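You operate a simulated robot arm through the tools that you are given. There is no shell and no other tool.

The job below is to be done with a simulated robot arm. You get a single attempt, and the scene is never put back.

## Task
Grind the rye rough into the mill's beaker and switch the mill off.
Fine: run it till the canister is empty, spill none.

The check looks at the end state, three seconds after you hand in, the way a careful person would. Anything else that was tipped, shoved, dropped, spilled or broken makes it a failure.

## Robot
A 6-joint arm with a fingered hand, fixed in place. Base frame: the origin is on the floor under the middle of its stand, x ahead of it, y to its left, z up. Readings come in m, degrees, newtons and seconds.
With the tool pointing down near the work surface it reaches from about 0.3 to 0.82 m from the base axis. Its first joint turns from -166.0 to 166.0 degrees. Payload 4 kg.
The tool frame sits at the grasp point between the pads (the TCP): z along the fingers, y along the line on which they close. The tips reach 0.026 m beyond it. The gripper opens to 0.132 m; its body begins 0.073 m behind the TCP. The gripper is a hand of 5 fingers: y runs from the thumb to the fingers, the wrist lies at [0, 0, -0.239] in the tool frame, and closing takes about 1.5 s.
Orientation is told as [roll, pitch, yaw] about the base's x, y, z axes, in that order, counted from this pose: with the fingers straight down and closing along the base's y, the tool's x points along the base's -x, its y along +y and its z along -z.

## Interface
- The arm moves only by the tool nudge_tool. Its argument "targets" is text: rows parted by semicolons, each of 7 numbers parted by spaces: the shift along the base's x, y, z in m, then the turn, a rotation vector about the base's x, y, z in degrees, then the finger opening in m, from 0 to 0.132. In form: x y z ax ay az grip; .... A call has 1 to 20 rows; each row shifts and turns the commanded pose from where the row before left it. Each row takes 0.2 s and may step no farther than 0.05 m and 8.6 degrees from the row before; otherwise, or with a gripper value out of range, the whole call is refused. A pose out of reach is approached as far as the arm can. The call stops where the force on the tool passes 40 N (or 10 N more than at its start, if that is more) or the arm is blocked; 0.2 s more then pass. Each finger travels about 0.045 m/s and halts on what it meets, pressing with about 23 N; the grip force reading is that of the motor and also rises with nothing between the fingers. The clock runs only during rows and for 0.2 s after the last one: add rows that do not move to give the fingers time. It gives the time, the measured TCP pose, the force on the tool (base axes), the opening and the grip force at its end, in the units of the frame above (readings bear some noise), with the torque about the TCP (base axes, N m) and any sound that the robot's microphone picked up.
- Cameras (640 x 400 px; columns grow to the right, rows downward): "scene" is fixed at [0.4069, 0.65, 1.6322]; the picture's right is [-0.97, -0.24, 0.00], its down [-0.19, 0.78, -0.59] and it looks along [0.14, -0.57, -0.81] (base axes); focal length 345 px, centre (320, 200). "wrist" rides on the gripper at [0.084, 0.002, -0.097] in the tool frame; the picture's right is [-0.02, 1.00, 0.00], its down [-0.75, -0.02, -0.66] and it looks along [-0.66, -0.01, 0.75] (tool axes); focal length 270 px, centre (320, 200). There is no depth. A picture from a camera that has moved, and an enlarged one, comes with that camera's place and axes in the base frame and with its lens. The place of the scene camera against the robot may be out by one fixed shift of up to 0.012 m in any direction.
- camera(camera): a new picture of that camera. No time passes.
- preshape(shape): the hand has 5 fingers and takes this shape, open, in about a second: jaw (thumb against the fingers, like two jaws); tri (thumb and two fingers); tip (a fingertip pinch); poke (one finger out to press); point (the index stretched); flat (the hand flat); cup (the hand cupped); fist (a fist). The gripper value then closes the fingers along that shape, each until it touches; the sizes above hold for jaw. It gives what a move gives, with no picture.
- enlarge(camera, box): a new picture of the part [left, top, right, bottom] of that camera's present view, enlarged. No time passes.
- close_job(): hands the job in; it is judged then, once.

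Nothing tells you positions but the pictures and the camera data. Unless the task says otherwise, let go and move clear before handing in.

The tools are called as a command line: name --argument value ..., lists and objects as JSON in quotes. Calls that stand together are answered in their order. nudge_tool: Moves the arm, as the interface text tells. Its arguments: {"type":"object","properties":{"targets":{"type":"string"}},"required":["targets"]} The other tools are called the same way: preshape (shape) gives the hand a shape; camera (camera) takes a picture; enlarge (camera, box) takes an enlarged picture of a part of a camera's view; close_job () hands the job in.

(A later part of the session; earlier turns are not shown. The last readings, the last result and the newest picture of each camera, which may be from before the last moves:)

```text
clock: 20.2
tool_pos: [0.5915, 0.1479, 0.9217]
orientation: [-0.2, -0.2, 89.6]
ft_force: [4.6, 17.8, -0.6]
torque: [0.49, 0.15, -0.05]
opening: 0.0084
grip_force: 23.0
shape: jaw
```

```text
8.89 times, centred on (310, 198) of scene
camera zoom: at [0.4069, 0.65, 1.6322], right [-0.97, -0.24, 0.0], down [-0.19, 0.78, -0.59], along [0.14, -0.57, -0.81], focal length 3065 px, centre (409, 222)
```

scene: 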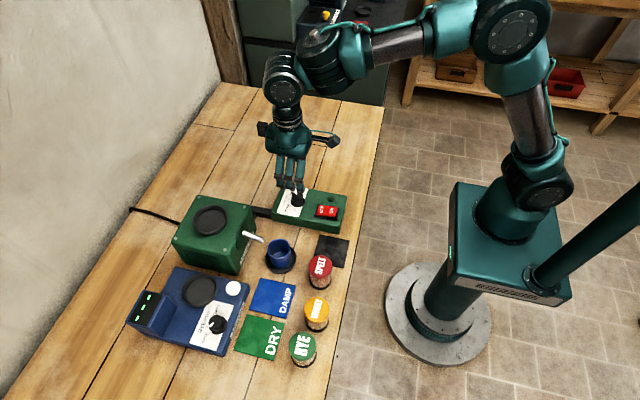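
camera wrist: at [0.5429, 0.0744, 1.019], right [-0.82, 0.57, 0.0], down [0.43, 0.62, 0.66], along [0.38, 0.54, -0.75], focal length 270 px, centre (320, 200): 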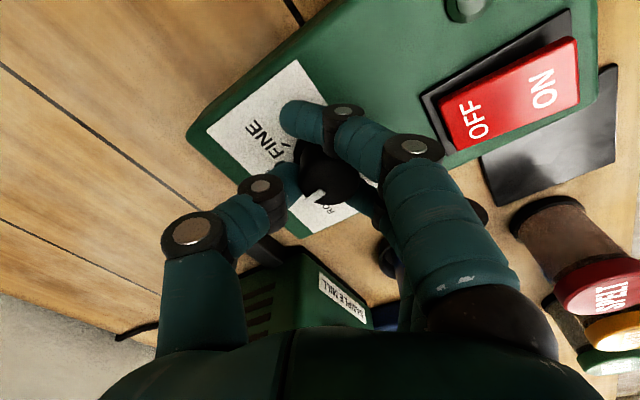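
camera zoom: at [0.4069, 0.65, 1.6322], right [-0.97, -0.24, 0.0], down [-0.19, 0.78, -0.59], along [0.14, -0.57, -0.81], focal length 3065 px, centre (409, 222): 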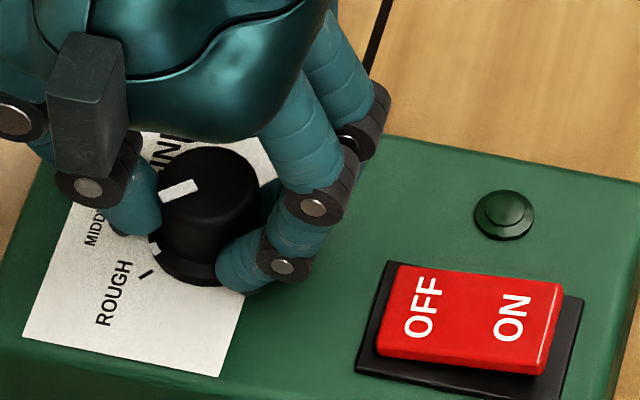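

The pointer is at about 38°, just short of the ROUGH tick at 45°. A little more turn.

nudge_tool --targets "0 0.001 0 0 0 5 0.005; -0.0002 0.0003 0 0 0 4 0.005; 0 0 0 0 0 0 0.005"

enlarge --camera "wrist" --box '[210, 90, 430, 240]'

enlarge --camera "scene" --box '[280, 175, 340, 220]'

```text
clock: 21.0
tool_pos: [0.5906, 0.1508, 0.9224]
orientation: [0.0, -0.4, 97.5]
ft_force: [5.6, -14.4, -1.1]
torque: [-0.27, 0.03, 0.13]
opening: 0.0078
grip_force: 22.7
shape: jaw
out of reach, approached as far as the arm can: row 2
```

```text
2.67 times, centred on (320, 165) of wrist
camera zoom: at [0.6, 0.0652, 1.0192], right [-0.99, -0.11, 0.0], down [-0.08, 0.74, 0.66], along [-0.07, 0.66, -0.75], focal length 721 px, centre (320, 293)
```

zoom: 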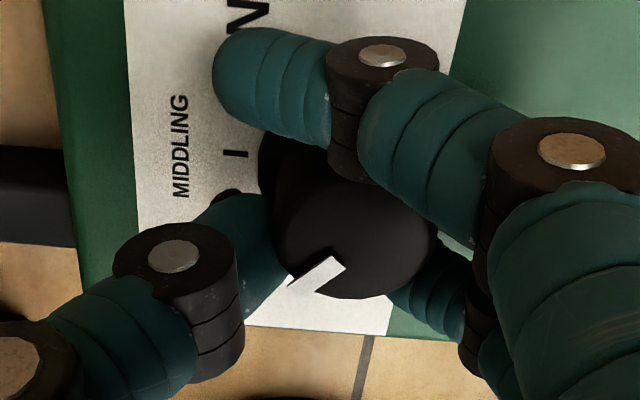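

```text
8.89 times, centred on (310, 198) of scene
camera zoom: at [0.4069, 0.65, 1.6322], right [-0.97, -0.24, 0.0], down [-0.19, 0.78, -0.59], along [0.14, -0.57, -0.81], focal length 3065 px, centre (409, 222)
```

zoom: 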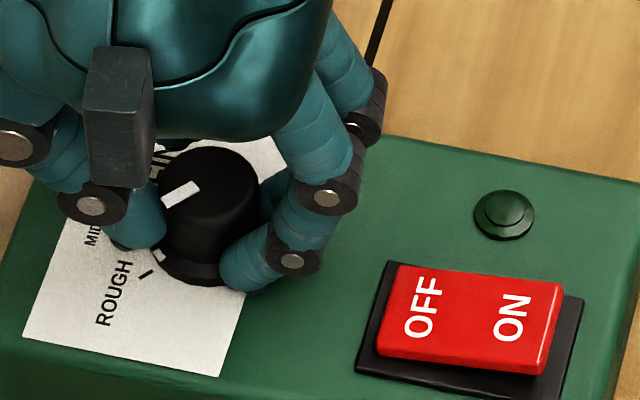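

The pointer now lines up with the ROUGH tick. I'll open the fingers a little and lift straight up, then verify the knob.

nudge_tool --targets "0 -0.001 0 0 0 0 0.03; 0 0 0 0 0 0 0.05; 0 0 0 0 0 0 0.06; 0 0 0 0 0 0 0.06; 0 0 0 0 0 0 0.06"

enlarge --camera "scene" --box '[280, 175, 340, 220]'

```text
clock: 22.2
tool_pos: [0.5894, 0.1542, 0.9226]
orientation: [-0.1, -0.5, 97.8]
ft_force: [0.5, 0.4, -0.1]
torque: [0.02, 0.0, 0.01]
opening: 0.059
grip_force: 0.1
shape: jaw
```

```text
8.89 times, centred on (310, 198) of scene
camera zoom: at [0.4069, 0.65, 1.6322], right [-0.97, -0.24, 0.0], down [-0.19, 0.78, -0.59], along [0.14, -0.57, -0.81], focal length 3065 px, centre (409, 222)
```

zoom: 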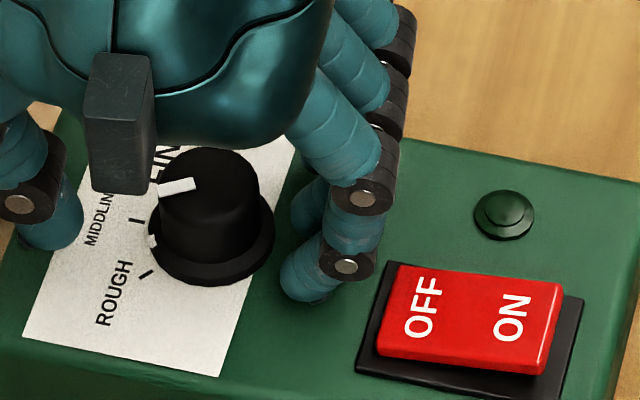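

On release the pointer slipped back to roughly 30°, between MIDDLING and ROUGH. I'll lift, unwind the wrist to about 45° yaw, look at the knob properly, and regrip to finish the turn.

nudge_tool --targets "0 0 0.04 0 0 0 0.06; 0 -0.002 0.02 0 0 -8.2 0.07; 0 -0.002 0.01 0 0 -8.2 0.07; 0 -0.002 0 0 0 -8.2 0.07; 0.0005 -0.002 0 0 0 -8.2 0.07; 0.0005 -0.002 0 0 0 -8.2 0.07; 0.0005 -0.0025 0 0 0 -8.2 0.07; 0 0 0 0 0 -3 0.07; 0 0 0 0 0 0 0.07"

camera --camera "wrist"

enlarge --camera "scene" --box '[280, 175, 340, 220]'

```text
clock: 24.2
tool_pos: [0.5919, 0.14, 0.9936]
orientation: [0.0, -0.1, 46.0]
ft_force: [0.4, -0.2, -1.0]
torque: [-0.02, 0.0, 0.0]
opening: 0.0689
grip_force: 0.1
shape: jaw
```

```text
taken
camera wrist: at [0.5317, 0.0791, 1.0897], right [-0.7, 0.71, 0.0], down [0.53, 0.53, 0.66], along [0.47, 0.46, -0.75], focal length 270 px, centre (320, 200)
```

wrist: 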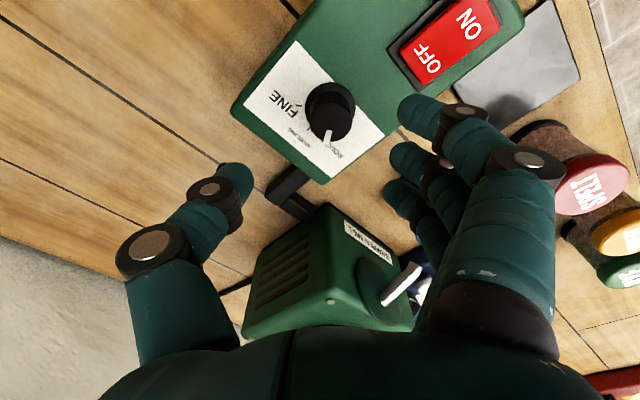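

```text
8.89 times, centred on (310, 198) of scene
camera zoom: at [0.4069, 0.65, 1.6322], right [-0.97, -0.24, 0.0], down [-0.19, 0.78, -0.59], along [0.14, -0.57, -0.81], focal length 3065 px, centre (409, 222)
```

zoom: 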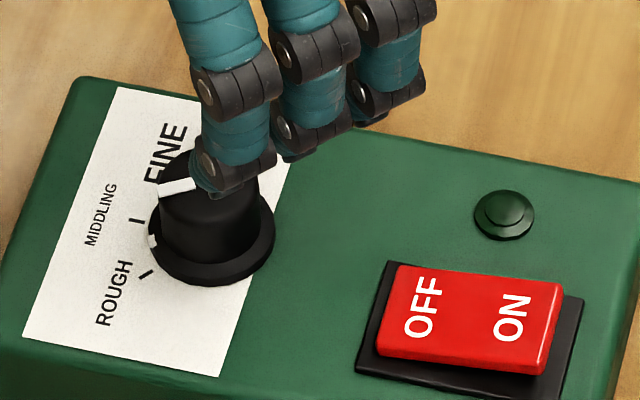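

enlarge --camera "wrist" --box '[230, 40, 400, 190]'

```text
2.67 times, centred on (315, 115) of wrist
camera zoom: at [0.5317, 0.0791, 1.0897], right [-0.7, 0.71, 0.0], down [0.53, 0.53, 0.66], along [0.47, 0.46, -0.75], focal length 721 px, centre (333, 427)
```

zoom: 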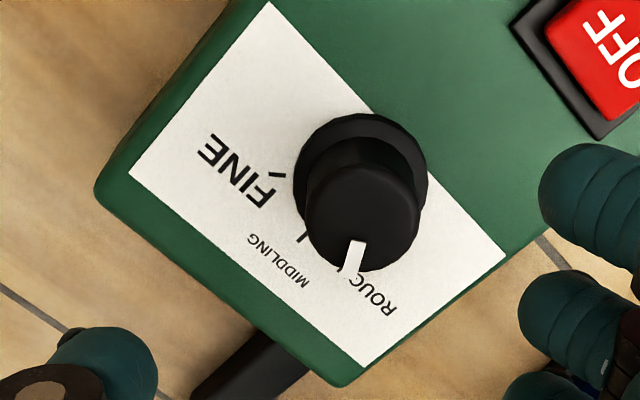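

The pointer sits at about 33°, so it needs roughly 12° more. I'll lower over the knob again and regrip at this yaw.

nudge_tool --targets "-0.0012 0.0025 -0.04 0 0 0 0.07; 0 0 -0.03 0 0 0 0.07; 0 0 0 0 0 0 0.05; 0 0 0 0 0 0 0.03; 0 0 0 0 0 0 0.015; 0 0 0 0 0 0 0.01; 0 0 0 0 0 0 0.01; 0 0 0 0 0 0 0.01"

enlarge --camera "wrist" --box '[210, 90, 430, 240]'

enlarge --camera "scene" --box '[280, 175, 340, 220]'

```text
clock: 26.0
tool_pos: [0.5922, 0.1394, 0.9231]
orientation: [-0.2, -0.2, 45.9]
ft_force: [5.2, -2.9, -3.6]
torque: [0.04, -0.02, 0.04]
opening: 0.0084
grip_force: 23.0
shape: jaw
```

```text
2.67 times, centred on (320, 165) of wrist
camera zoom: at [0.5315, 0.0794, 1.0208], right [-0.7, 0.71, 0.0], down [0.53, 0.53, 0.66], along [0.47, 0.46, -0.75], focal length 721 px, centre (320, 293)
```

zoom: 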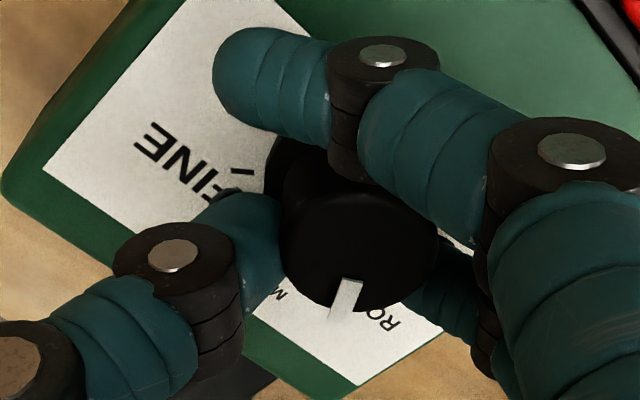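

```text
8.89 times, centred on (310, 198) of scene
camera zoom: at [0.4069, 0.65, 1.6322], right [-0.97, -0.24, 0.0], down [-0.19, 0.78, -0.59], along [0.14, -0.57, -0.81], focal length 3065 px, centre (409, 222)
```

zoom: 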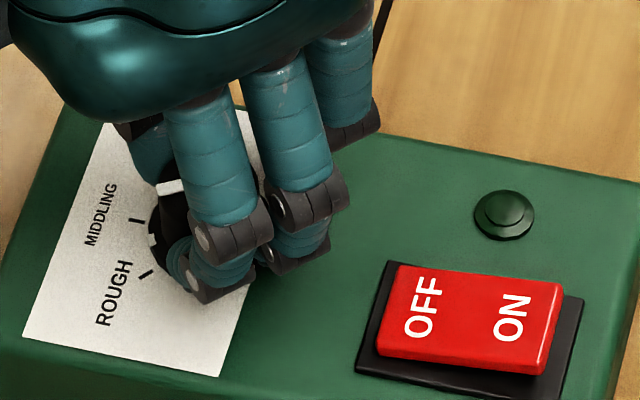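

Gripped again with the pointer unchanged. Turning the remaining amount.

nudge_tool --targets "0 0 0 0 0 6 0.005; 0 0 0 0 0 6 0.005; 0 0 0 0 0 4 0.005; 0 0 0 0 0 0 0.005"

enlarge --camera "wrist" --box '[210, 90, 430, 240]'

enlarge --camera "scene" --box '[280, 175, 340, 220]'

```text
clock: 27.0
tool_pos: [0.5928, 0.1402, 0.9235]
orientation: [-0.2, -0.2, 62.2]
ft_force: [18.6, 6.8, 7.1]
torque: [0.2, -0.2, -0.05]
opening: 0.0086
grip_force: 23.3
shape: jaw
```

```text
2.67 times, centred on (320, 165) of wrist
camera zoom: at [0.5503, 0.0667, 1.0201], right [-0.87, 0.48, 0.0], down [0.36, 0.66, 0.66], along [0.32, 0.58, -0.75], focal length 721 px, centre (320, 293)
```

zoom: 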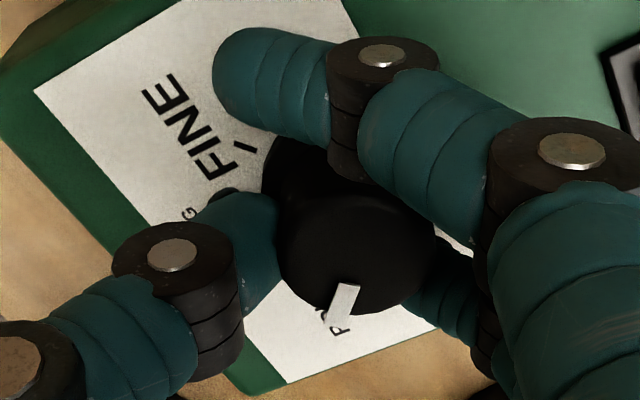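

```text
8.89 times, centred on (310, 198) of scene
camera zoom: at [0.4069, 0.65, 1.6322], right [-0.97, -0.24, 0.0], down [-0.19, 0.78, -0.59], along [0.14, -0.57, -0.81], focal length 3065 px, centre (409, 222)
```

zoom: 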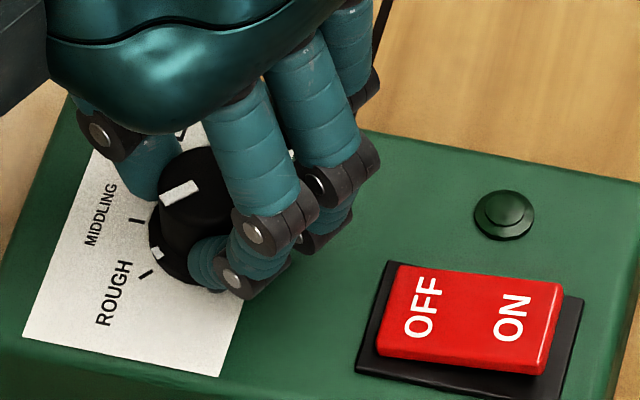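

Pointer is now at about 43°. I'll add a few degrees, relieve the side force, and then release gently.

nudge_tool --targets "0.001 0.0005 0 0 0 5 0.005; 0.0008 0.0005 0 0 0 0 0.005; 0 0 0 0 0 0 0.005"

enlarge --camera "wrist" --box '[210, 90, 430, 240]'

enlarge --camera "scene" --box '[280, 175, 340, 220]'

```text
clock: 27.8
tool_pos: [0.5925, 0.1426, 0.9225]
orientation: [-0.2, -0.1, 67.1]
ft_force: [10.9, 1.6, 19.4]
torque: [0.13, 0.05, -0.01]
opening: 0.0089
grip_force: 22.9
shape: jaw
```

```text
2.67 times, centred on (320, 165) of wrist
camera zoom: at [0.5575, 0.0643, 1.0198], right [-0.91, 0.41, 0.0], down [0.31, 0.69, 0.66], along [0.27, 0.6, -0.75], focal length 721 px, centre (320, 293)
```

zoom: 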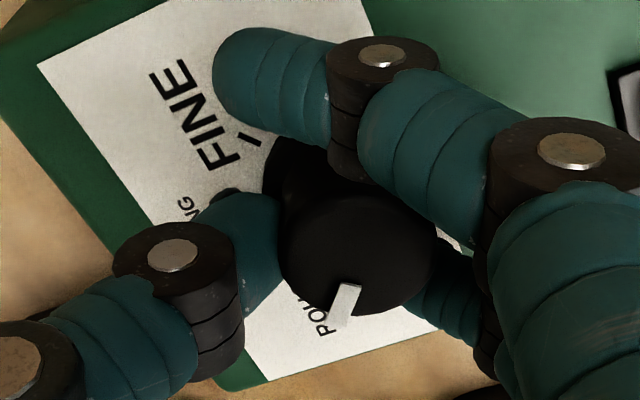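

```text
8.89 times, centred on (310, 198) of scene
camera zoom: at [0.4069, 0.65, 1.6322], right [-0.97, -0.24, 0.0], down [-0.19, 0.78, -0.59], along [0.14, -0.57, -0.81], focal length 3065 px, centre (409, 222)
```

zoom: 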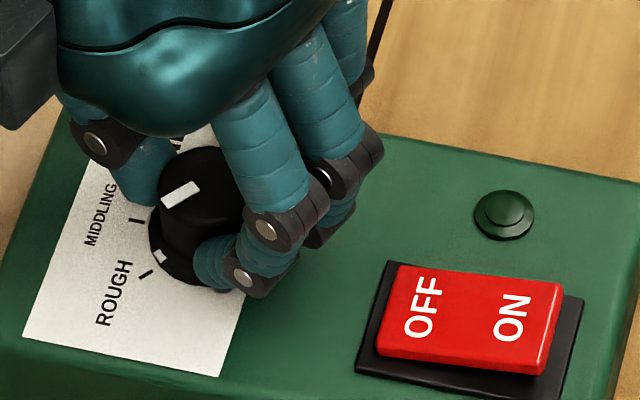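

The pointer lines up with ROUGH (about 47°). Opening slowly now.

nudge_tool --targets "0 0 0 0 0 0 0.015; 0 0 0 0 0 0 0.02; 0 0 0 0 0 0 0.03; 0 0 0 0 0 0 0.04; 0 0 0 0 0 0 0.055; 0 0 0 0 0 0 0.07; 0 0 0 0 0 0 0.07"

enlarge --camera "wrist" --box '[210, 90, 430, 240]'

enlarge --camera "scene" --box '[280, 175, 340, 220]'

```text
clock: 29.4
tool_pos: [0.5916, 0.1426, 0.9224]
orientation: [-0.1, -0.2, 67.1]
ft_force: [0.0, 0.1, -0.1]
torque: [0.0, -0.02, 0.0]
opening: 0.0695
grip_force: 0.1
shape: jaw
```

```text
2.67 times, centred on (320, 165) of wrist
camera zoom: at [0.5574, 0.0646, 1.0192], right [-0.91, 0.41, 0.0], down [0.31, 0.69, 0.66], along [0.27, 0.6, -0.75], focal length 721 px, centre (320, 293)
```

zoom: 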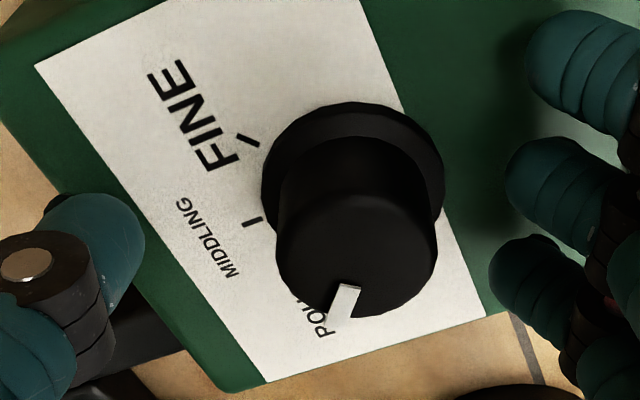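

```text
8.89 times, centred on (310, 198) of scene
camera zoom: at [0.4069, 0.65, 1.6322], right [-0.97, -0.24, 0.0], down [-0.19, 0.78, -0.59], along [0.14, -0.57, -0.81], focal length 3065 px, centre (409, 222)
```

zoom: 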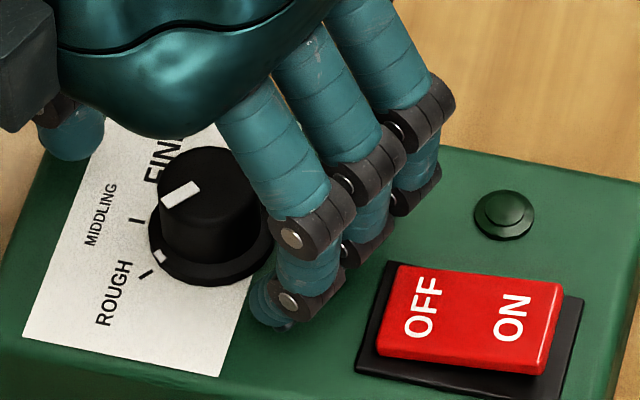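

The knob stays on ROUGH now. I'll lift clear, unwind, and move to look at the mill's hopper ring from closer.

nudge_tool --targets "0 0 0.045 0 0 0 0.08; 0 0 0.04 0 0 -8.2 0.1; -0.005 0.015 0.035 0 0 -8.2 0.132; -0.005 0.025 0.03 0 0 -8.2 0.132; -0.005 0.03 0.015 0 0 -8.2 0.132; -0.005 0.03 0 0 0 -8.2 0.132; 0 0.005 0 0 0 -4 0.132; 0 0 0 0 0 0 0.132"

camera --camera "wrist"

enlarge --camera "scene" --box '[260, 170, 360, 240]'

```text
clock: 31.2
tool_pos: [0.5729, 0.2479, 1.087]
orientation: [-0.1, -0.1, 22.0]
ft_force: [-0.4, 0.8, 0.0]
torque: [-0.01, -0.01, -0.01]
opening: 0.1316
grip_force: 0.0
shape: jaw
```

```text
taken
camera wrist: at [0.4926, 0.2177, 1.1841], right [-0.36, 0.93, 0.0], down [0.7, 0.27, 0.66], along [0.62, 0.23, -0.75], focal length 270 px, centre (320, 200)
```

wrist: 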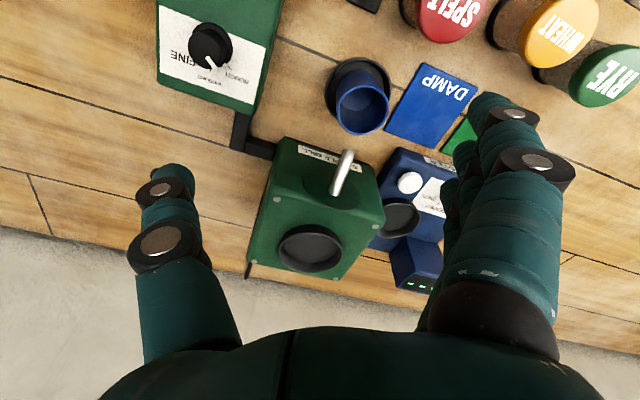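

```text
5.71 times, centred on (310, 205) of scene
camera zoom: at [0.4069, 0.65, 1.6322], right [-0.97, -0.24, 0.0], down [-0.19, 0.78, -0.59], along [0.14, -0.57, -0.81], focal length 1970 px, centre (377, 171)
```

zoom: 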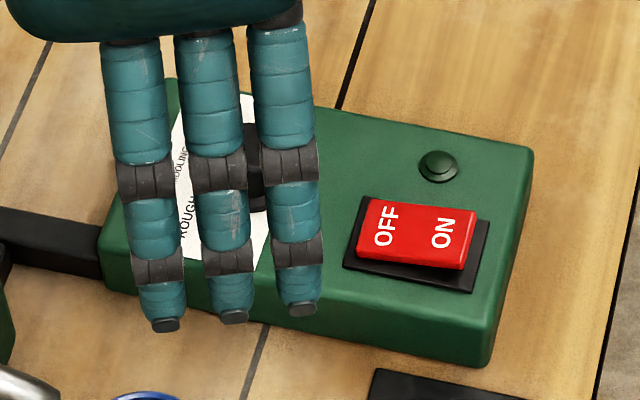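

enlarge --camera "wrist" --box '[240, 130, 400, 290]'

enlarge --camera "wrist" --box '[150, 0, 290, 110]'

enlarge --camera "scene" --box '[165, 180, 275, 280]'

enlarge --camera "wrist" --box '[390, 0, 640, 130]'

```text
2.50 times, centred on (320, 210) of wrist
camera zoom: at [0.4926, 0.2177, 1.1841], right [-0.36, 0.93, 0.0], down [0.7, 0.27, 0.66], along [0.62, 0.23, -0.75], focal length 676 px, centre (320, 175)
```

zoom: 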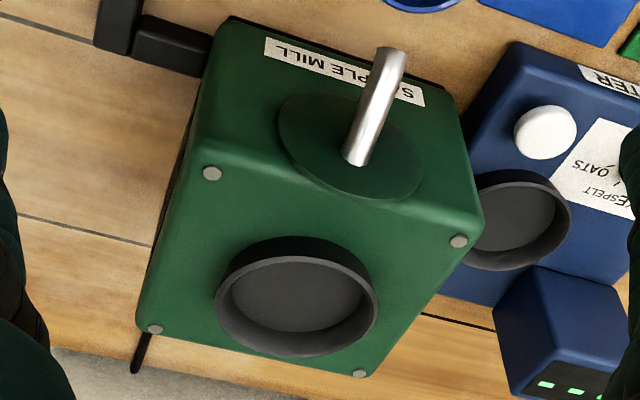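

```text
3.64 times, centred on (220, 55) of wrist
camera zoom: at [0.4926, 0.2177, 1.1841], right [-0.36, 0.93, 0.0], down [0.7, 0.27, 0.66], along [0.62, 0.23, -0.75], focal length 983 px, centre (684, 727)
```

zoom: 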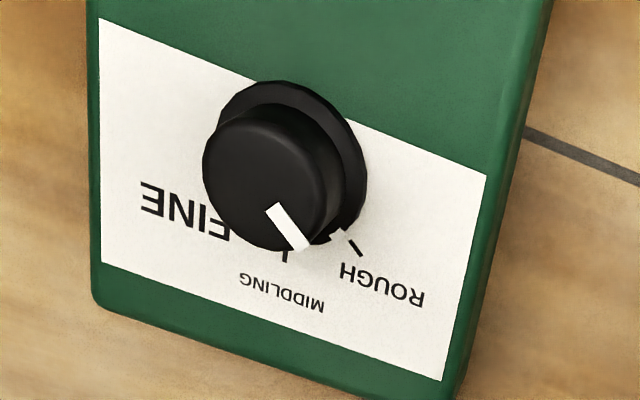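

```text
4.00 times, centred on (220, 230) of scene
camera zoom: at [0.4069, 0.65, 1.6322], right [-0.97, -0.24, 0.0], down [-0.19, 0.78, -0.59], along [0.14, -0.57, -0.81], focal length 1379 px, centre (720, 80)
```

zoom: 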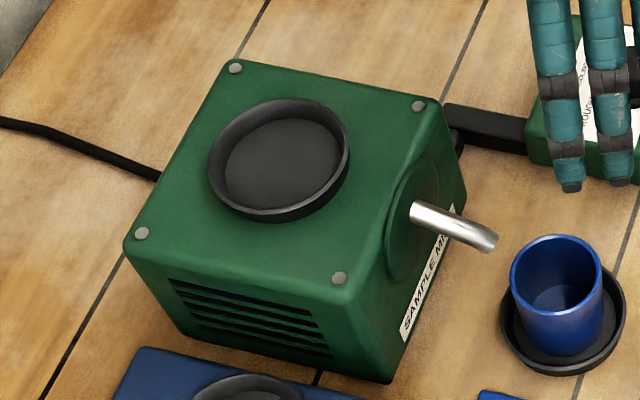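

```text
2.56 times, centred on (515, 65) of wrist
camera zoom: at [0.4926, 0.2177, 1.1841], right [-0.36, 0.93, 0.0], down [0.7, 0.27, 0.66], along [0.62, 0.23, -0.75], focal length 692 px, centre (-179, 546)
```

zoom: 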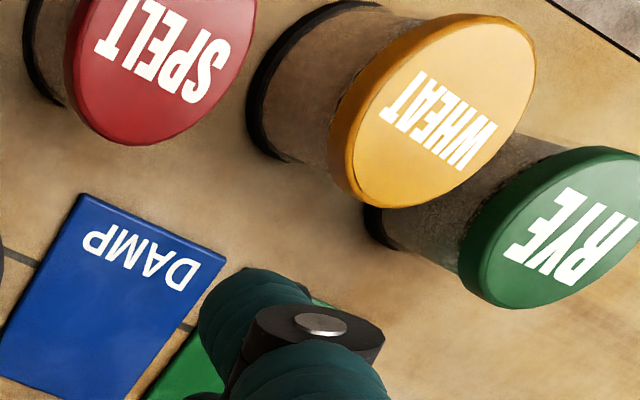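

The knob marker is exactly on the ROUGH tick. The hopper ring centre triangulates to about (0.748, 0.301), rim z≈0.977, roughly 0.81 m from the base axis, so I'll test whether a forward-tilted hand reaches over it while still empty.

nudge_tool --targets "0.015 0.006 0.01 3.0 -7.42 0 0.132; 0.015 0.006 0.01 3.0 -7.42 0 0.132; 0.015 0.006 0.01 3.0 -7.42 0 0.132; 0.015 0.006 0 3.0 -7.42 0 0.132; 0 0 0 0 0 0 0.132"

camera --camera "scene"

```text
clock: 32.4
tool_pos: [0.6329, 0.2714, 1.1171]
orientation: [-0.2, -32.3, 22.1]
ft_force: [-0.3, 0.4, 0.2]
torque: [0.0, 0.0, -0.01]
opening: 0.1317
grip_force: 0.0
shape: jaw
```

```text
taken
```

scene: 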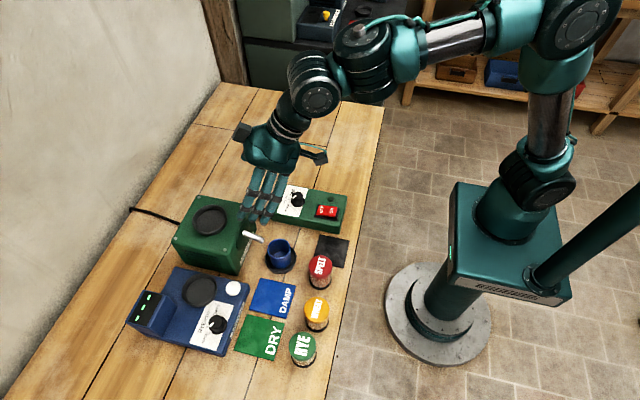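

The tilt works. Now extending toward the hopper at a safe height.

nudge_tool --targets "0.025 0.007 -0.003 0 0 0 0.132; 0.025 0.007 -0.003 0 0 0 0.132; 0.025 0.007 -0.003 0 0 0 0.132; 0.025 0.007 -0.003 0 0 0 0.132; 0.015 0.002 -0.003 0 0 0 0.132; 0 0 0 0 0 0 0.132"

camera --camera "wrist"

```text
clock: 33.8
tool_pos: [0.7469, 0.3031, 1.1022]
orientation: [-0.1, -32.1, 22.0]
ft_force: [-0.5, -0.1, -0.8]
torque: [-0.01, -0.02, 0.02]
opening: 0.1318
grip_force: 0.1
shape: jaw
```

```text
taken
camera wrist: at [0.6325, 0.2571, 1.1401], right [-0.36, 0.93, 0.01], down [0.27, 0.1, 0.96], along [0.89, 0.35, -0.29], focal length 270 px, centre (320, 200)
```

wrist: 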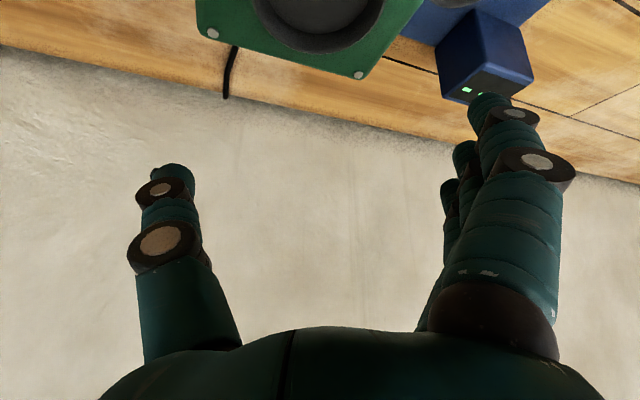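

Reach is fine with a 32° tilt. I'll check whether a smaller tilt also reaches here, since that would make the pick from the table easier.

nudge_tool --targets "0 0 -0.03 0 0 0 0.132; 0 0 0 -1.5 3.71 0 0.132; 0 0 0 -1.5 3.71 0 0.132; 0 0 0 -1.5 3.71 0 0.132; 0 0 0 0 0 0 0.132"

```text
clock: 35.0
tool_pos: [0.7461, 0.3019, 1.0714]
orientation: [-0.2, -20.2, 22.1]
ft_force: [0.0, -0.2, -0.1]
torque: [-0.02, 0.05, -0.01]
opening: 0.1319
grip_force: 0.0
shape: jaw
```

nudge_tool --targets "0 0 0 -1.5 3.71 0 0.132; 0 0 0 -1.5 3.71 0 0.132; 0 0 0 0 0 0 0.132"

camera --camera "wrist"

```text
clock: 35.8
tool_pos: [0.7472, 0.3022, 1.0719]
orientation: [-0.1, -12.1, 22.0]
ft_force: [-0.1, -0.2, 0.7]
torque: [-0.02, 0.0, -0.04]
opening: 0.1319
grip_force: 0.1
shape: jaw
```

```text
taken
camera wrist: at [0.6512, 0.2646, 1.1497], right [-0.36, 0.93, 0.0], down [0.56, 0.21, 0.8], along [0.75, 0.29, -0.6], focal length 270 px, centre (320, 200)
```

wrist: 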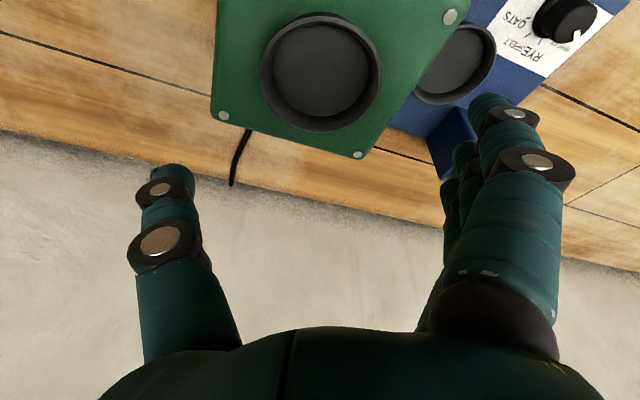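

enlarge --camera "wrist" --box '[240, 0, 400, 150]'

```text
2.67 times, centred on (320, 75) of wrist
camera zoom: at [0.6512, 0.2646, 1.1497], right [-0.36, 0.93, 0.0], down [0.56, 0.21, 0.8], along [0.75, 0.29, -0.6], focal length 721 px, centre (320, 533)
```

zoom: 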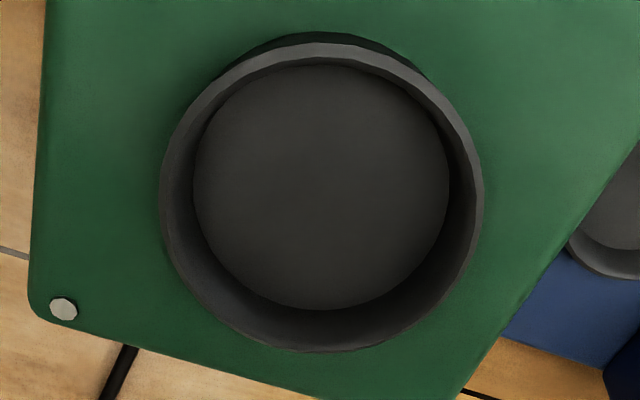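

The hopper ring is well visible here. I'll step back 10 cm with the same orientation to triangulate the ring accurately by pure parallax.

nudge_tool --targets "-0.046 -0.0185 0 0 0 0 0.132; -0.046 -0.0185 0 0 0 0 0.132; 0 0 0 0 0 0 0.132; 0 0 0 0 0 0 0.132"

enlarge --camera "wrist" --box '[240, 80, 400, 230]'

camera --camera "wrist"

```text
clock: 36.8
tool_pos: [0.6543, 0.2647, 1.0735]
orientation: [-0.2, -12.0, 22.1]
ft_force: [0.0, -0.2, 0.8]
torque: [0.0, 0.02, 0.01]
opening: 0.1319
grip_force: 0.1
shape: jaw
```

```text
2.67 times, centred on (320, 155) of wrist
camera zoom: at [0.5577, 0.2273, 1.1505], right [-0.36, 0.93, 0.0], down [0.56, 0.21, 0.8], along [0.75, 0.29, -0.6], focal length 721 px, centre (320, 320)
```

zoom: 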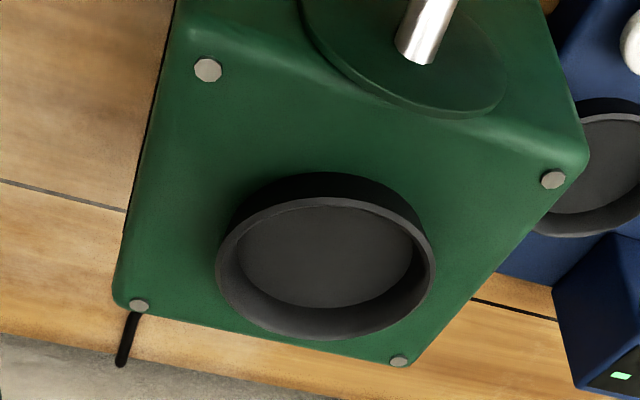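

```text
taken
camera wrist: at [0.5577, 0.2273, 1.1505], right [-0.36, 0.93, 0.0], down [0.56, 0.21, 0.8], along [0.75, 0.29, -0.6], focal length 270 px, centre (320, 200)
```

wrist: 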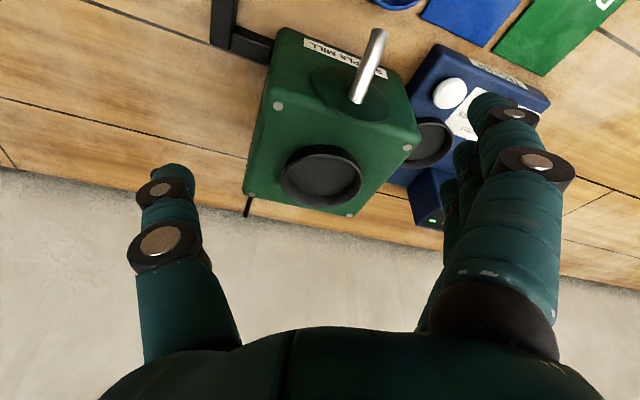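

The ring centre refines to about (0.740, 0.2995), rim z≈0.985, with a cup floor near 0.970 and inner radius about 0.034, so the 0.03-radius canister base fits. Now I'll move over to the rye canister for a close look.

nudge_tool --targets "-0.039 0.0275 0 0 0 4 0.132; -0.039 0.0275 0 0 0 4 0.132; -0.039 0.0275 0 0 0 4 0.132; -0.039 0.0275 0 0 0 4 0.132; -0.039 0.0275 0 0 0 4 0.132; -0.039 0.0275 -0.01 0 0 4 0.132; 0 0 0 0 0 0 0.132"

camera --camera "wrist"

```text
clock: 38.4
tool_pos: [0.4222, 0.4317, 1.0642]
orientation: [-0.3, -12.1, 46.1]
ft_force: [0.2, 0.2, 0.0]
torque: [0.02, 0.01, 0.02]
opening: 0.132
grip_force: 0.0
shape: jaw
```

```text
taken
camera wrist: at [0.348, 0.3579, 1.1409], right [-0.71, 0.71, 0.0], down [0.42, 0.42, 0.8], along [0.57, 0.57, -0.6], focal length 270 px, centre (320, 200)
```

wrist: 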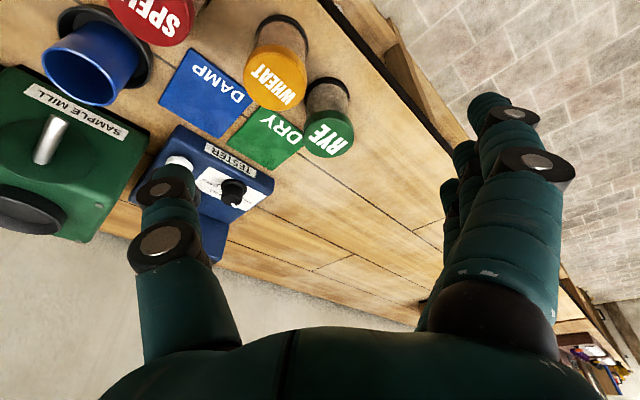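

enlarge --camera "wrist" --box '[230, 0, 370, 170]'

```text
2.35 times, centred on (300, 85) of wrist
camera zoom: at [0.348, 0.3579, 1.1409], right [-0.71, 0.71, 0.0], down [0.42, 0.42, 0.8], along [0.57, 0.57, -0.6], focal length 636 px, centre (367, 471)
```

zoom: 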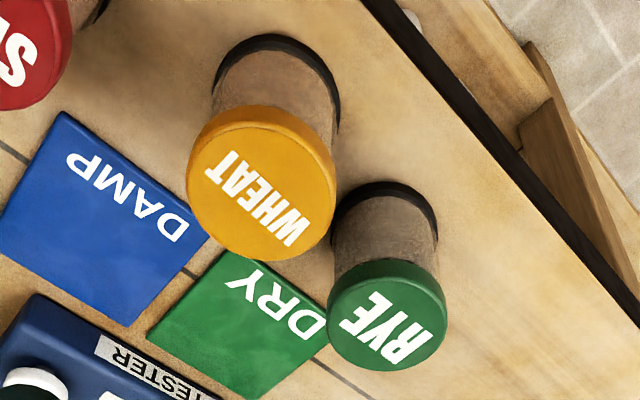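

I can see the rye canister clearly near (0.49, 0.51), with wheat about 8 cm to its -y side. I'll level the hand and view it more squarely to pin down its position.

nudge_tool --targets "0 0 0 -4.33 4.17 0 0.132; 0 0 0 -4.33 4.17 0 0.132; 0 0 0 -2.9 2.8 0 0.132; 0.005 0.005 0 -2.9 2.8 0 0.132; 0 0 0 0 0 0 0.132; 0 0 0 0 0 0 0.132"

enlarge --camera "wrist" --box '[230, 100, 410, 260]'

camera --camera "wrist"

```text
clock: 39.8
tool_pos: [0.426, 0.4347, 1.0625]
orientation: [-0.2, 8.0, 46.1]
ft_force: [-0.1, -0.7, -0.2]
torque: [-0.01, -0.01, 0.03]
opening: 0.1319
grip_force: 0.0
shape: jaw
```

```text
2.50 times, centred on (320, 180) of wrist
camera zoom: at [0.3761, 0.3854, 1.1701], right [-0.71, 0.71, -0.01], down [0.59, 0.59, 0.55], along [0.39, 0.38, -0.84], focal length 676 px, centre (320, 250)
```

zoom: 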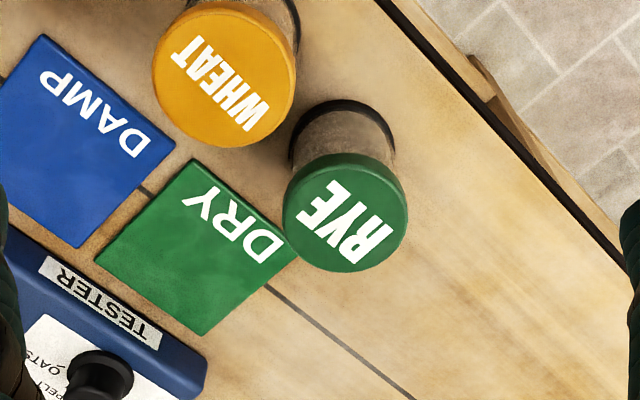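

```text
taken
camera wrist: at [0.3761, 0.3854, 1.1701], right [-0.71, 0.71, -0.01], down [0.59, 0.59, 0.55], along [0.39, 0.38, -0.84], focal length 270 px, centre (320, 200)
```

wrist: 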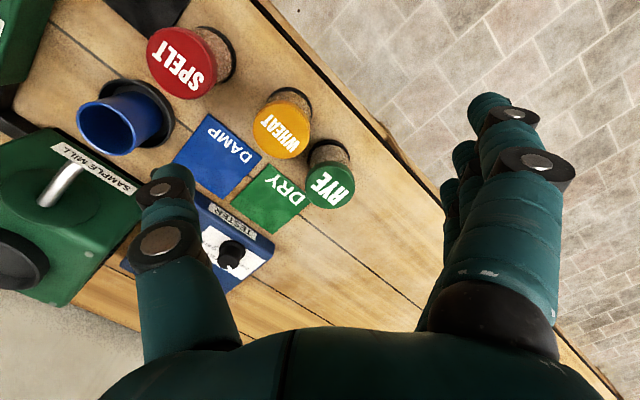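

My estimates of the rye canister cluster around (0.486, 0.507), with its top near z≈0.90. I'll take the planned grasp attitude (yaw ≈60°, tilted ≈12° outward so the thumb stays away from the wheat) and hover above it.

nudge_tool --targets "0.012 0.0145 -0.01 4.8 -4.65 0 0.132; 0.012 0.0145 -0.01 4.8 -4.65 0 0.132; 0.012 0.0145 -0.01 4.8 -4.65 0 0.132; 0.012 0.0145 -0.015 0 0 7 0.132; 0.012 0.0145 -0.015 0 0 7 0.132; 0 0 0 0 0 0 0.132; 0 0 0 0 0 0 0.132"

camera --camera "wrist"

enlarge --camera "scene" --box '[250, 250, 390, 390]'

```text
clock: 41.4
tool_pos: [0.4848, 0.5066, 1.0012]
orientation: [-0.2, -12.0, 60.1]
ft_force: [-0.5, 0.7, -0.2]
torque: [0.02, 0.01, 0.03]
opening: 0.132
grip_force: 0.0
shape: jaw
```

```text
taken
camera wrist: at [0.4326, 0.4187, 1.0792], right [-0.86, 0.52, 0.0], down [0.31, 0.51, 0.8], along [0.41, 0.69, -0.6], focal length 270 px, centre (320, 200)
```

wrist: 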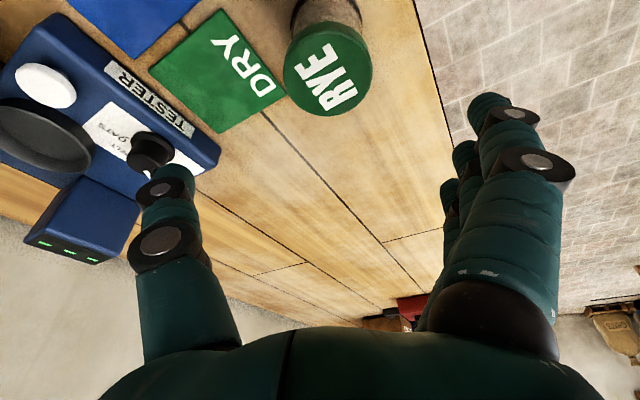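

```text
2.86 times, centred on (320, 320) of scene
camera zoom: at [0.4069, 0.65, 1.6322], right [-0.97, -0.24, 0.0], down [-0.19, 0.78, -0.59], along [0.14, -0.57, -0.81], focal length 985 px, centre (320, -143)
```

zoom: 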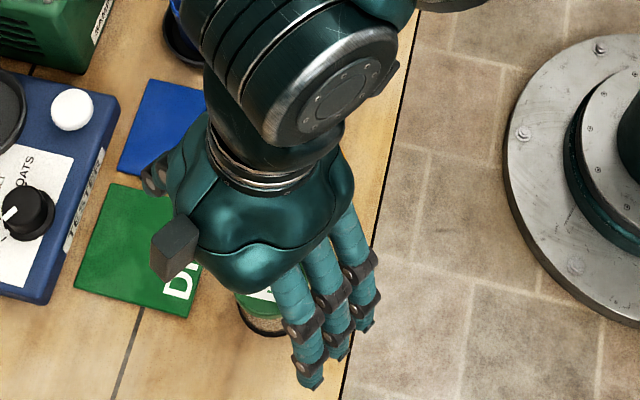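

The lid is centred about 5 mm toward the finger side of my tool axis. I'll correct by that and lower around the canister to grip high on the body, leaving room for the ring wall.

nudge_tool --targets "-0.005 0.001 -0.035 0 0 0 0.132; -0.001 0 -0.03 0 0 0 0.132; 0 0 -0.025 0 0 0 0.132; 0 0 -0.018 0 0 0 0.132; 0 0 0 0 0 0 0.132"

camera --camera "wrist"

enlarge --camera "scene" --box '[250, 250, 390, 390]'

```text
clock: 42.6
tool_pos: [0.4804, 0.5091, 0.8943]
orientation: [-0.2, -12.2, 60.2]
ft_force: [0.2, -0.3, -0.2]
torque: [0.01, 0.01, 0.01]
opening: 0.1318
grip_force: 0.2
shape: jaw
```

```text
taken
camera wrist: at [0.4272, 0.4201, 0.971], right [-0.86, 0.52, 0.0], down [0.31, 0.51, 0.8], along [0.41, 0.69, -0.6], focal length 270 px, centre (320, 200)
```

wrist: 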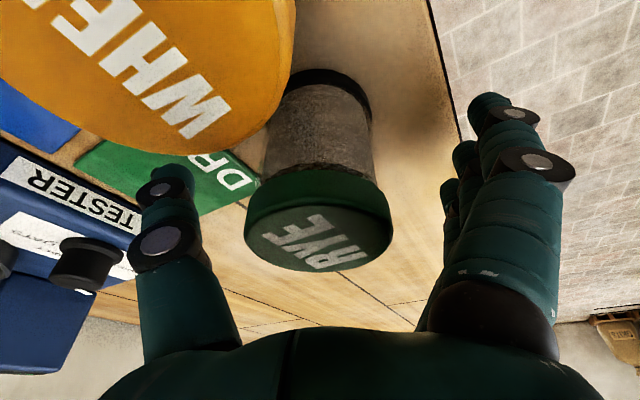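

```text
2.86 times, centred on (320, 320) of scene
camera zoom: at [0.4069, 0.65, 1.6322], right [-0.97, -0.24, 0.0], down [-0.19, 0.78, -0.59], along [0.14, -0.57, -0.81], focal length 985 px, centre (320, -143)
```

zoom: 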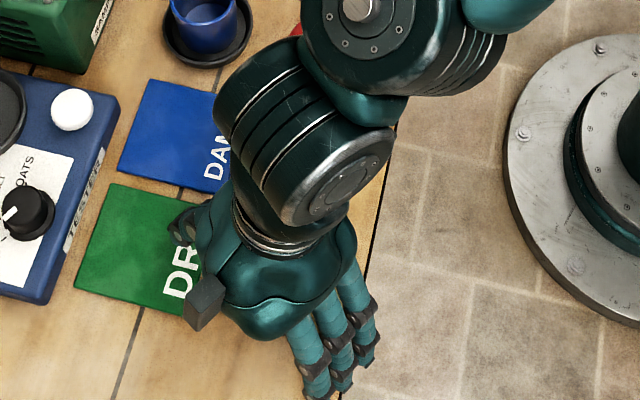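

enlarge --camera "wrist" --box '[220, 50, 420, 290]'

```text
1.67 times, centred on (320, 170) of wrist
camera zoom: at [0.4272, 0.4201, 0.971], right [-0.86, 0.52, 0.0], down [0.31, 0.51, 0.8], along [0.41, 0.69, -0.6], focal length 450 px, centre (320, 250)
```

zoom: 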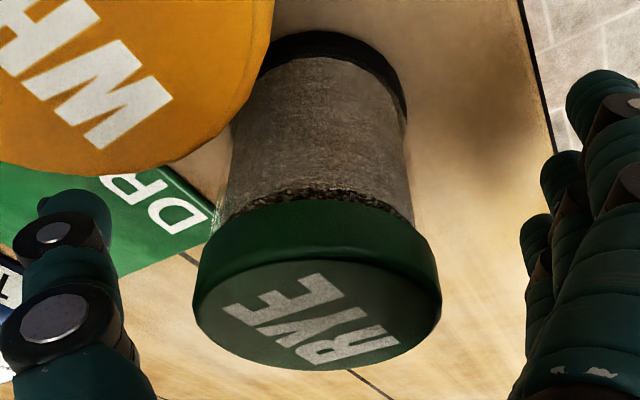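

Comparing three views with consistent lid size, the canister resolves to centre (0.472, 0.496), radius 0.026, top z≈0.925, and the table is nearer z≈0.852. I'm about 16 mm too far outward, so I'll raise slightly and shift inward along the hand plane before gripping.

nudge_tool --targets "0 0 0.018 0 0 0 0.132; -0.004 -0.0069 0 0 0 0 0.132; -0.004 -0.0069 0 0 0 0 0.132; 0 0 0 0 0 0 0.132"

camera --camera "wrist"

enlarge --camera "wrist" --box '[120, 50, 580, 350]'

enlarge --camera "scene" --box '[250, 250, 390, 390]'

```text
clock: 43.6
tool_pos: [0.4731, 0.4951, 0.9129]
orientation: [-0.2, -12.1, 60.1]
ft_force: [-0.2, 0.4, 0.7]
torque: [-0.02, 0.0, 0.02]
opening: 0.1318
grip_force: 0.0
shape: jaw
```

```text
taken
camera wrist: at [0.4191, 0.4068, 0.9899], right [-0.86, 0.52, 0.0], down [0.31, 0.51, 0.8], along [0.41, 0.69, -0.6], focal length 270 px, centre (320, 200)
```

wrist: 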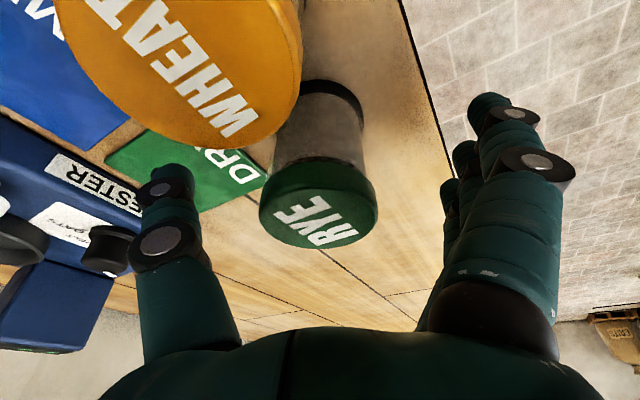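

```text
1.33 times, centred on (350, 200) of wrist
camera zoom: at [0.4191, 0.4068, 0.9899], right [-0.86, 0.52, 0.0], down [0.31, 0.51, 0.8], along [0.41, 0.69, -0.6], focal length 360 px, centre (280, 200)
```

zoom: 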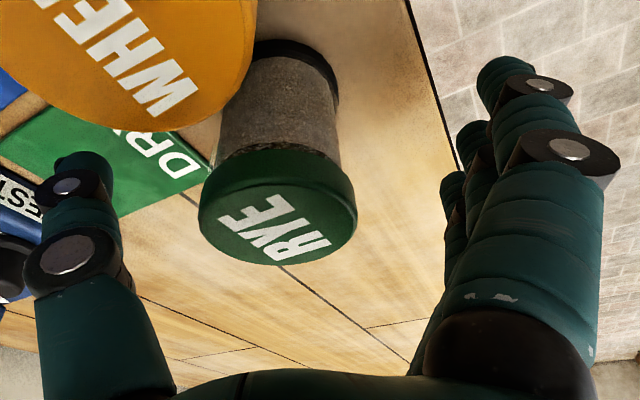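

```text
2.86 times, centred on (320, 320) of scene
camera zoom: at [0.4069, 0.65, 1.6322], right [-0.97, -0.24, 0.0], down [-0.19, 0.78, -0.59], along [0.14, -0.57, -0.81], focal length 985 px, centre (320, -143)
```

zoom: 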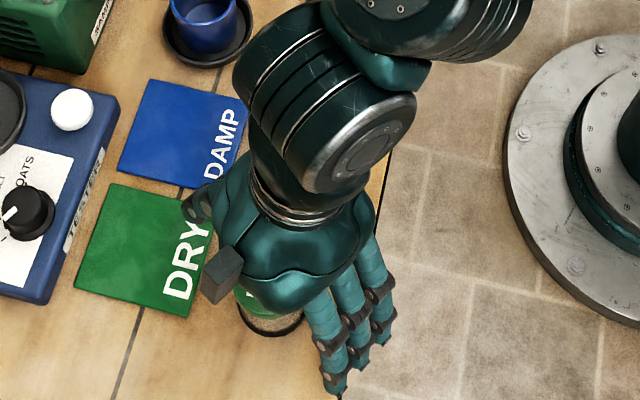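

The lid is now centred on the tool axis. I'll lower 6 mm more and close gently on the canister.

nudge_tool --targets "0 0 -0.006 0 0 0 0.132; 0 0 0 0 0 0 0.115; 0 0 0 0 0 0 0.1; 0 0 0 0 0 0 0.085; 0 0 0 0 0 0 0.07; 0 0 0 0 0 0 0.055; 0 0 0 0 0 0 0.04; 0 0 0 0 0 0 0.03; 0 0 0 0 0 0 0.03; 0 0 0 0 0 0 0.03"

camera --camera "wrist"

enlarge --camera "scene" --box '[250, 250, 390, 390]'

```text
clock: 45.8
tool_pos: [0.4733, 0.4957, 0.9062]
orientation: [-0.3, -12.1, 60.1]
ft_force: [1.1, -0.1, 0.0]
torque: [0.02, 0.06, -0.02]
opening: 0.0341
grip_force: 12.5
shape: jaw
```

```text
taken
camera wrist: at [0.4199, 0.4068, 0.9835], right [-0.86, 0.52, 0.0], down [0.31, 0.51, 0.8], along [0.41, 0.69, -0.6], focal length 270 px, centre (320, 200)
```

wrist: 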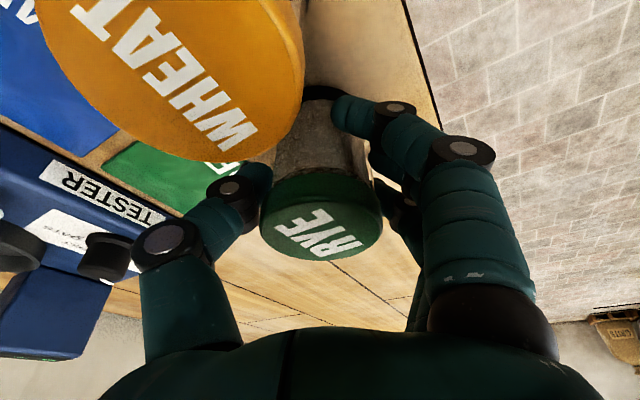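

```text
2.86 times, centred on (320, 320) of scene
camera zoom: at [0.4069, 0.65, 1.6322], right [-0.97, -0.24, 0.0], down [-0.19, 0.78, -0.59], along [0.14, -0.57, -0.81], focal length 985 px, centre (320, -143)
```

zoom: 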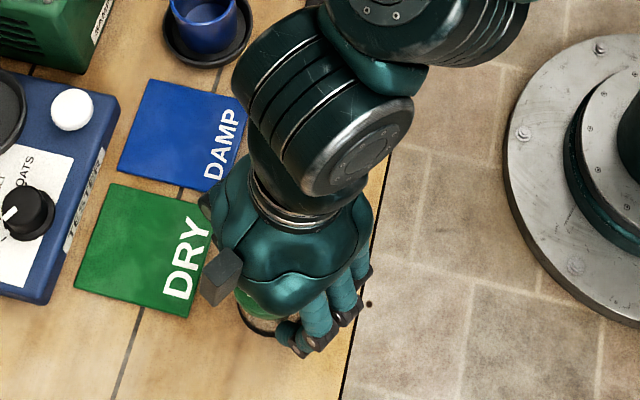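

nudge_tool --targets "0 0 0 0 0 0 0.02; 0 0 0 0 0 0 0.02; 0 0 0 0 0 0 0.02"

enlarge --camera "wrist" --box '[200, 70, 460, 280]'

```text
clock: 46.6
tool_pos: [0.4732, 0.4952, 0.9054]
orientation: [-0.3, -12.1, 60.2]
ft_force: [1.0, -1.0, 1.0]
torque: [-0.03, 0.05, 0.01]
opening: 0.0329
grip_force: 23.1
shape: jaw
```

```text
1.90 times, centred on (330, 175) of wrist
camera zoom: at [0.4199, 0.4068, 0.9836], right [-0.86, 0.52, 0.0], down [0.31, 0.51, 0.8], along [0.41, 0.69, -0.6], focal length 515 px, centre (301, 248)
```

zoom: 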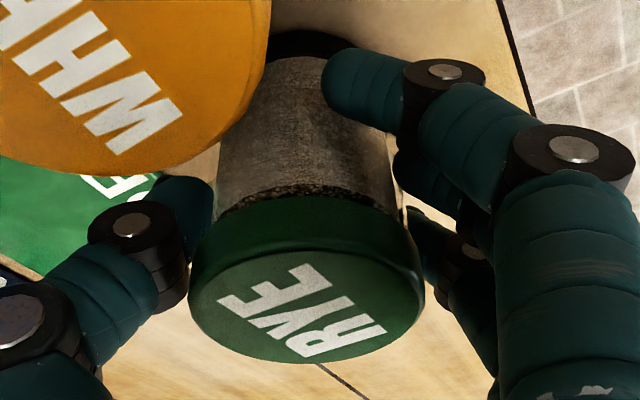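

The thumb and fingers are on the clear body just below the lid with 23 N. I'll lift a little and check that it is held.

nudge_tool --targets "0 0 0.01 0 0 0 0.02; 0 0 0.015 0 0 0 0.02; 0 0 0.015 0 0 0 0.02; 0 0 0 0 0 0 0.02"

camera --camera "wrist"

enlarge --camera "scene" --box '[250, 250, 390, 390]'

```text
clock: 47.6
tool_pos: [0.4728, 0.4959, 0.9446]
orientation: [-0.2, -12.0, 60.1]
ft_force: [-0.7, 0.1, -1.7]
torque: [0.0, 0.04, 0.01]
opening: 0.0328
grip_force: 23.2
shape: jaw
```

```text
taken
camera wrist: at [0.4196, 0.4067, 1.0233], right [-0.86, 0.52, 0.0], down [0.31, 0.51, 0.8], along [0.41, 0.69, -0.6], focal length 270 px, centre (320, 200)
```

wrist: 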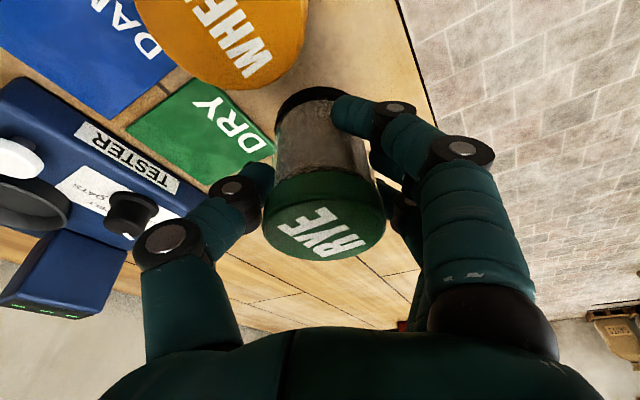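

```text
2.86 times, centred on (320, 320) of scene
camera zoom: at [0.4069, 0.65, 1.6322], right [-0.97, -0.24, 0.0], down [-0.19, 0.78, -0.59], along [0.14, -0.57, -0.81], focal length 985 px, centre (320, -143)
```

zoom: 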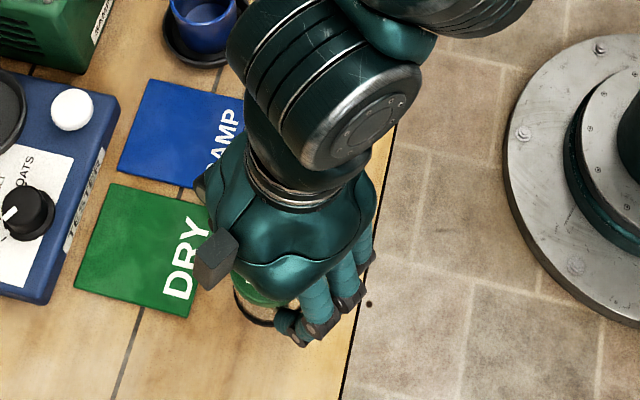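

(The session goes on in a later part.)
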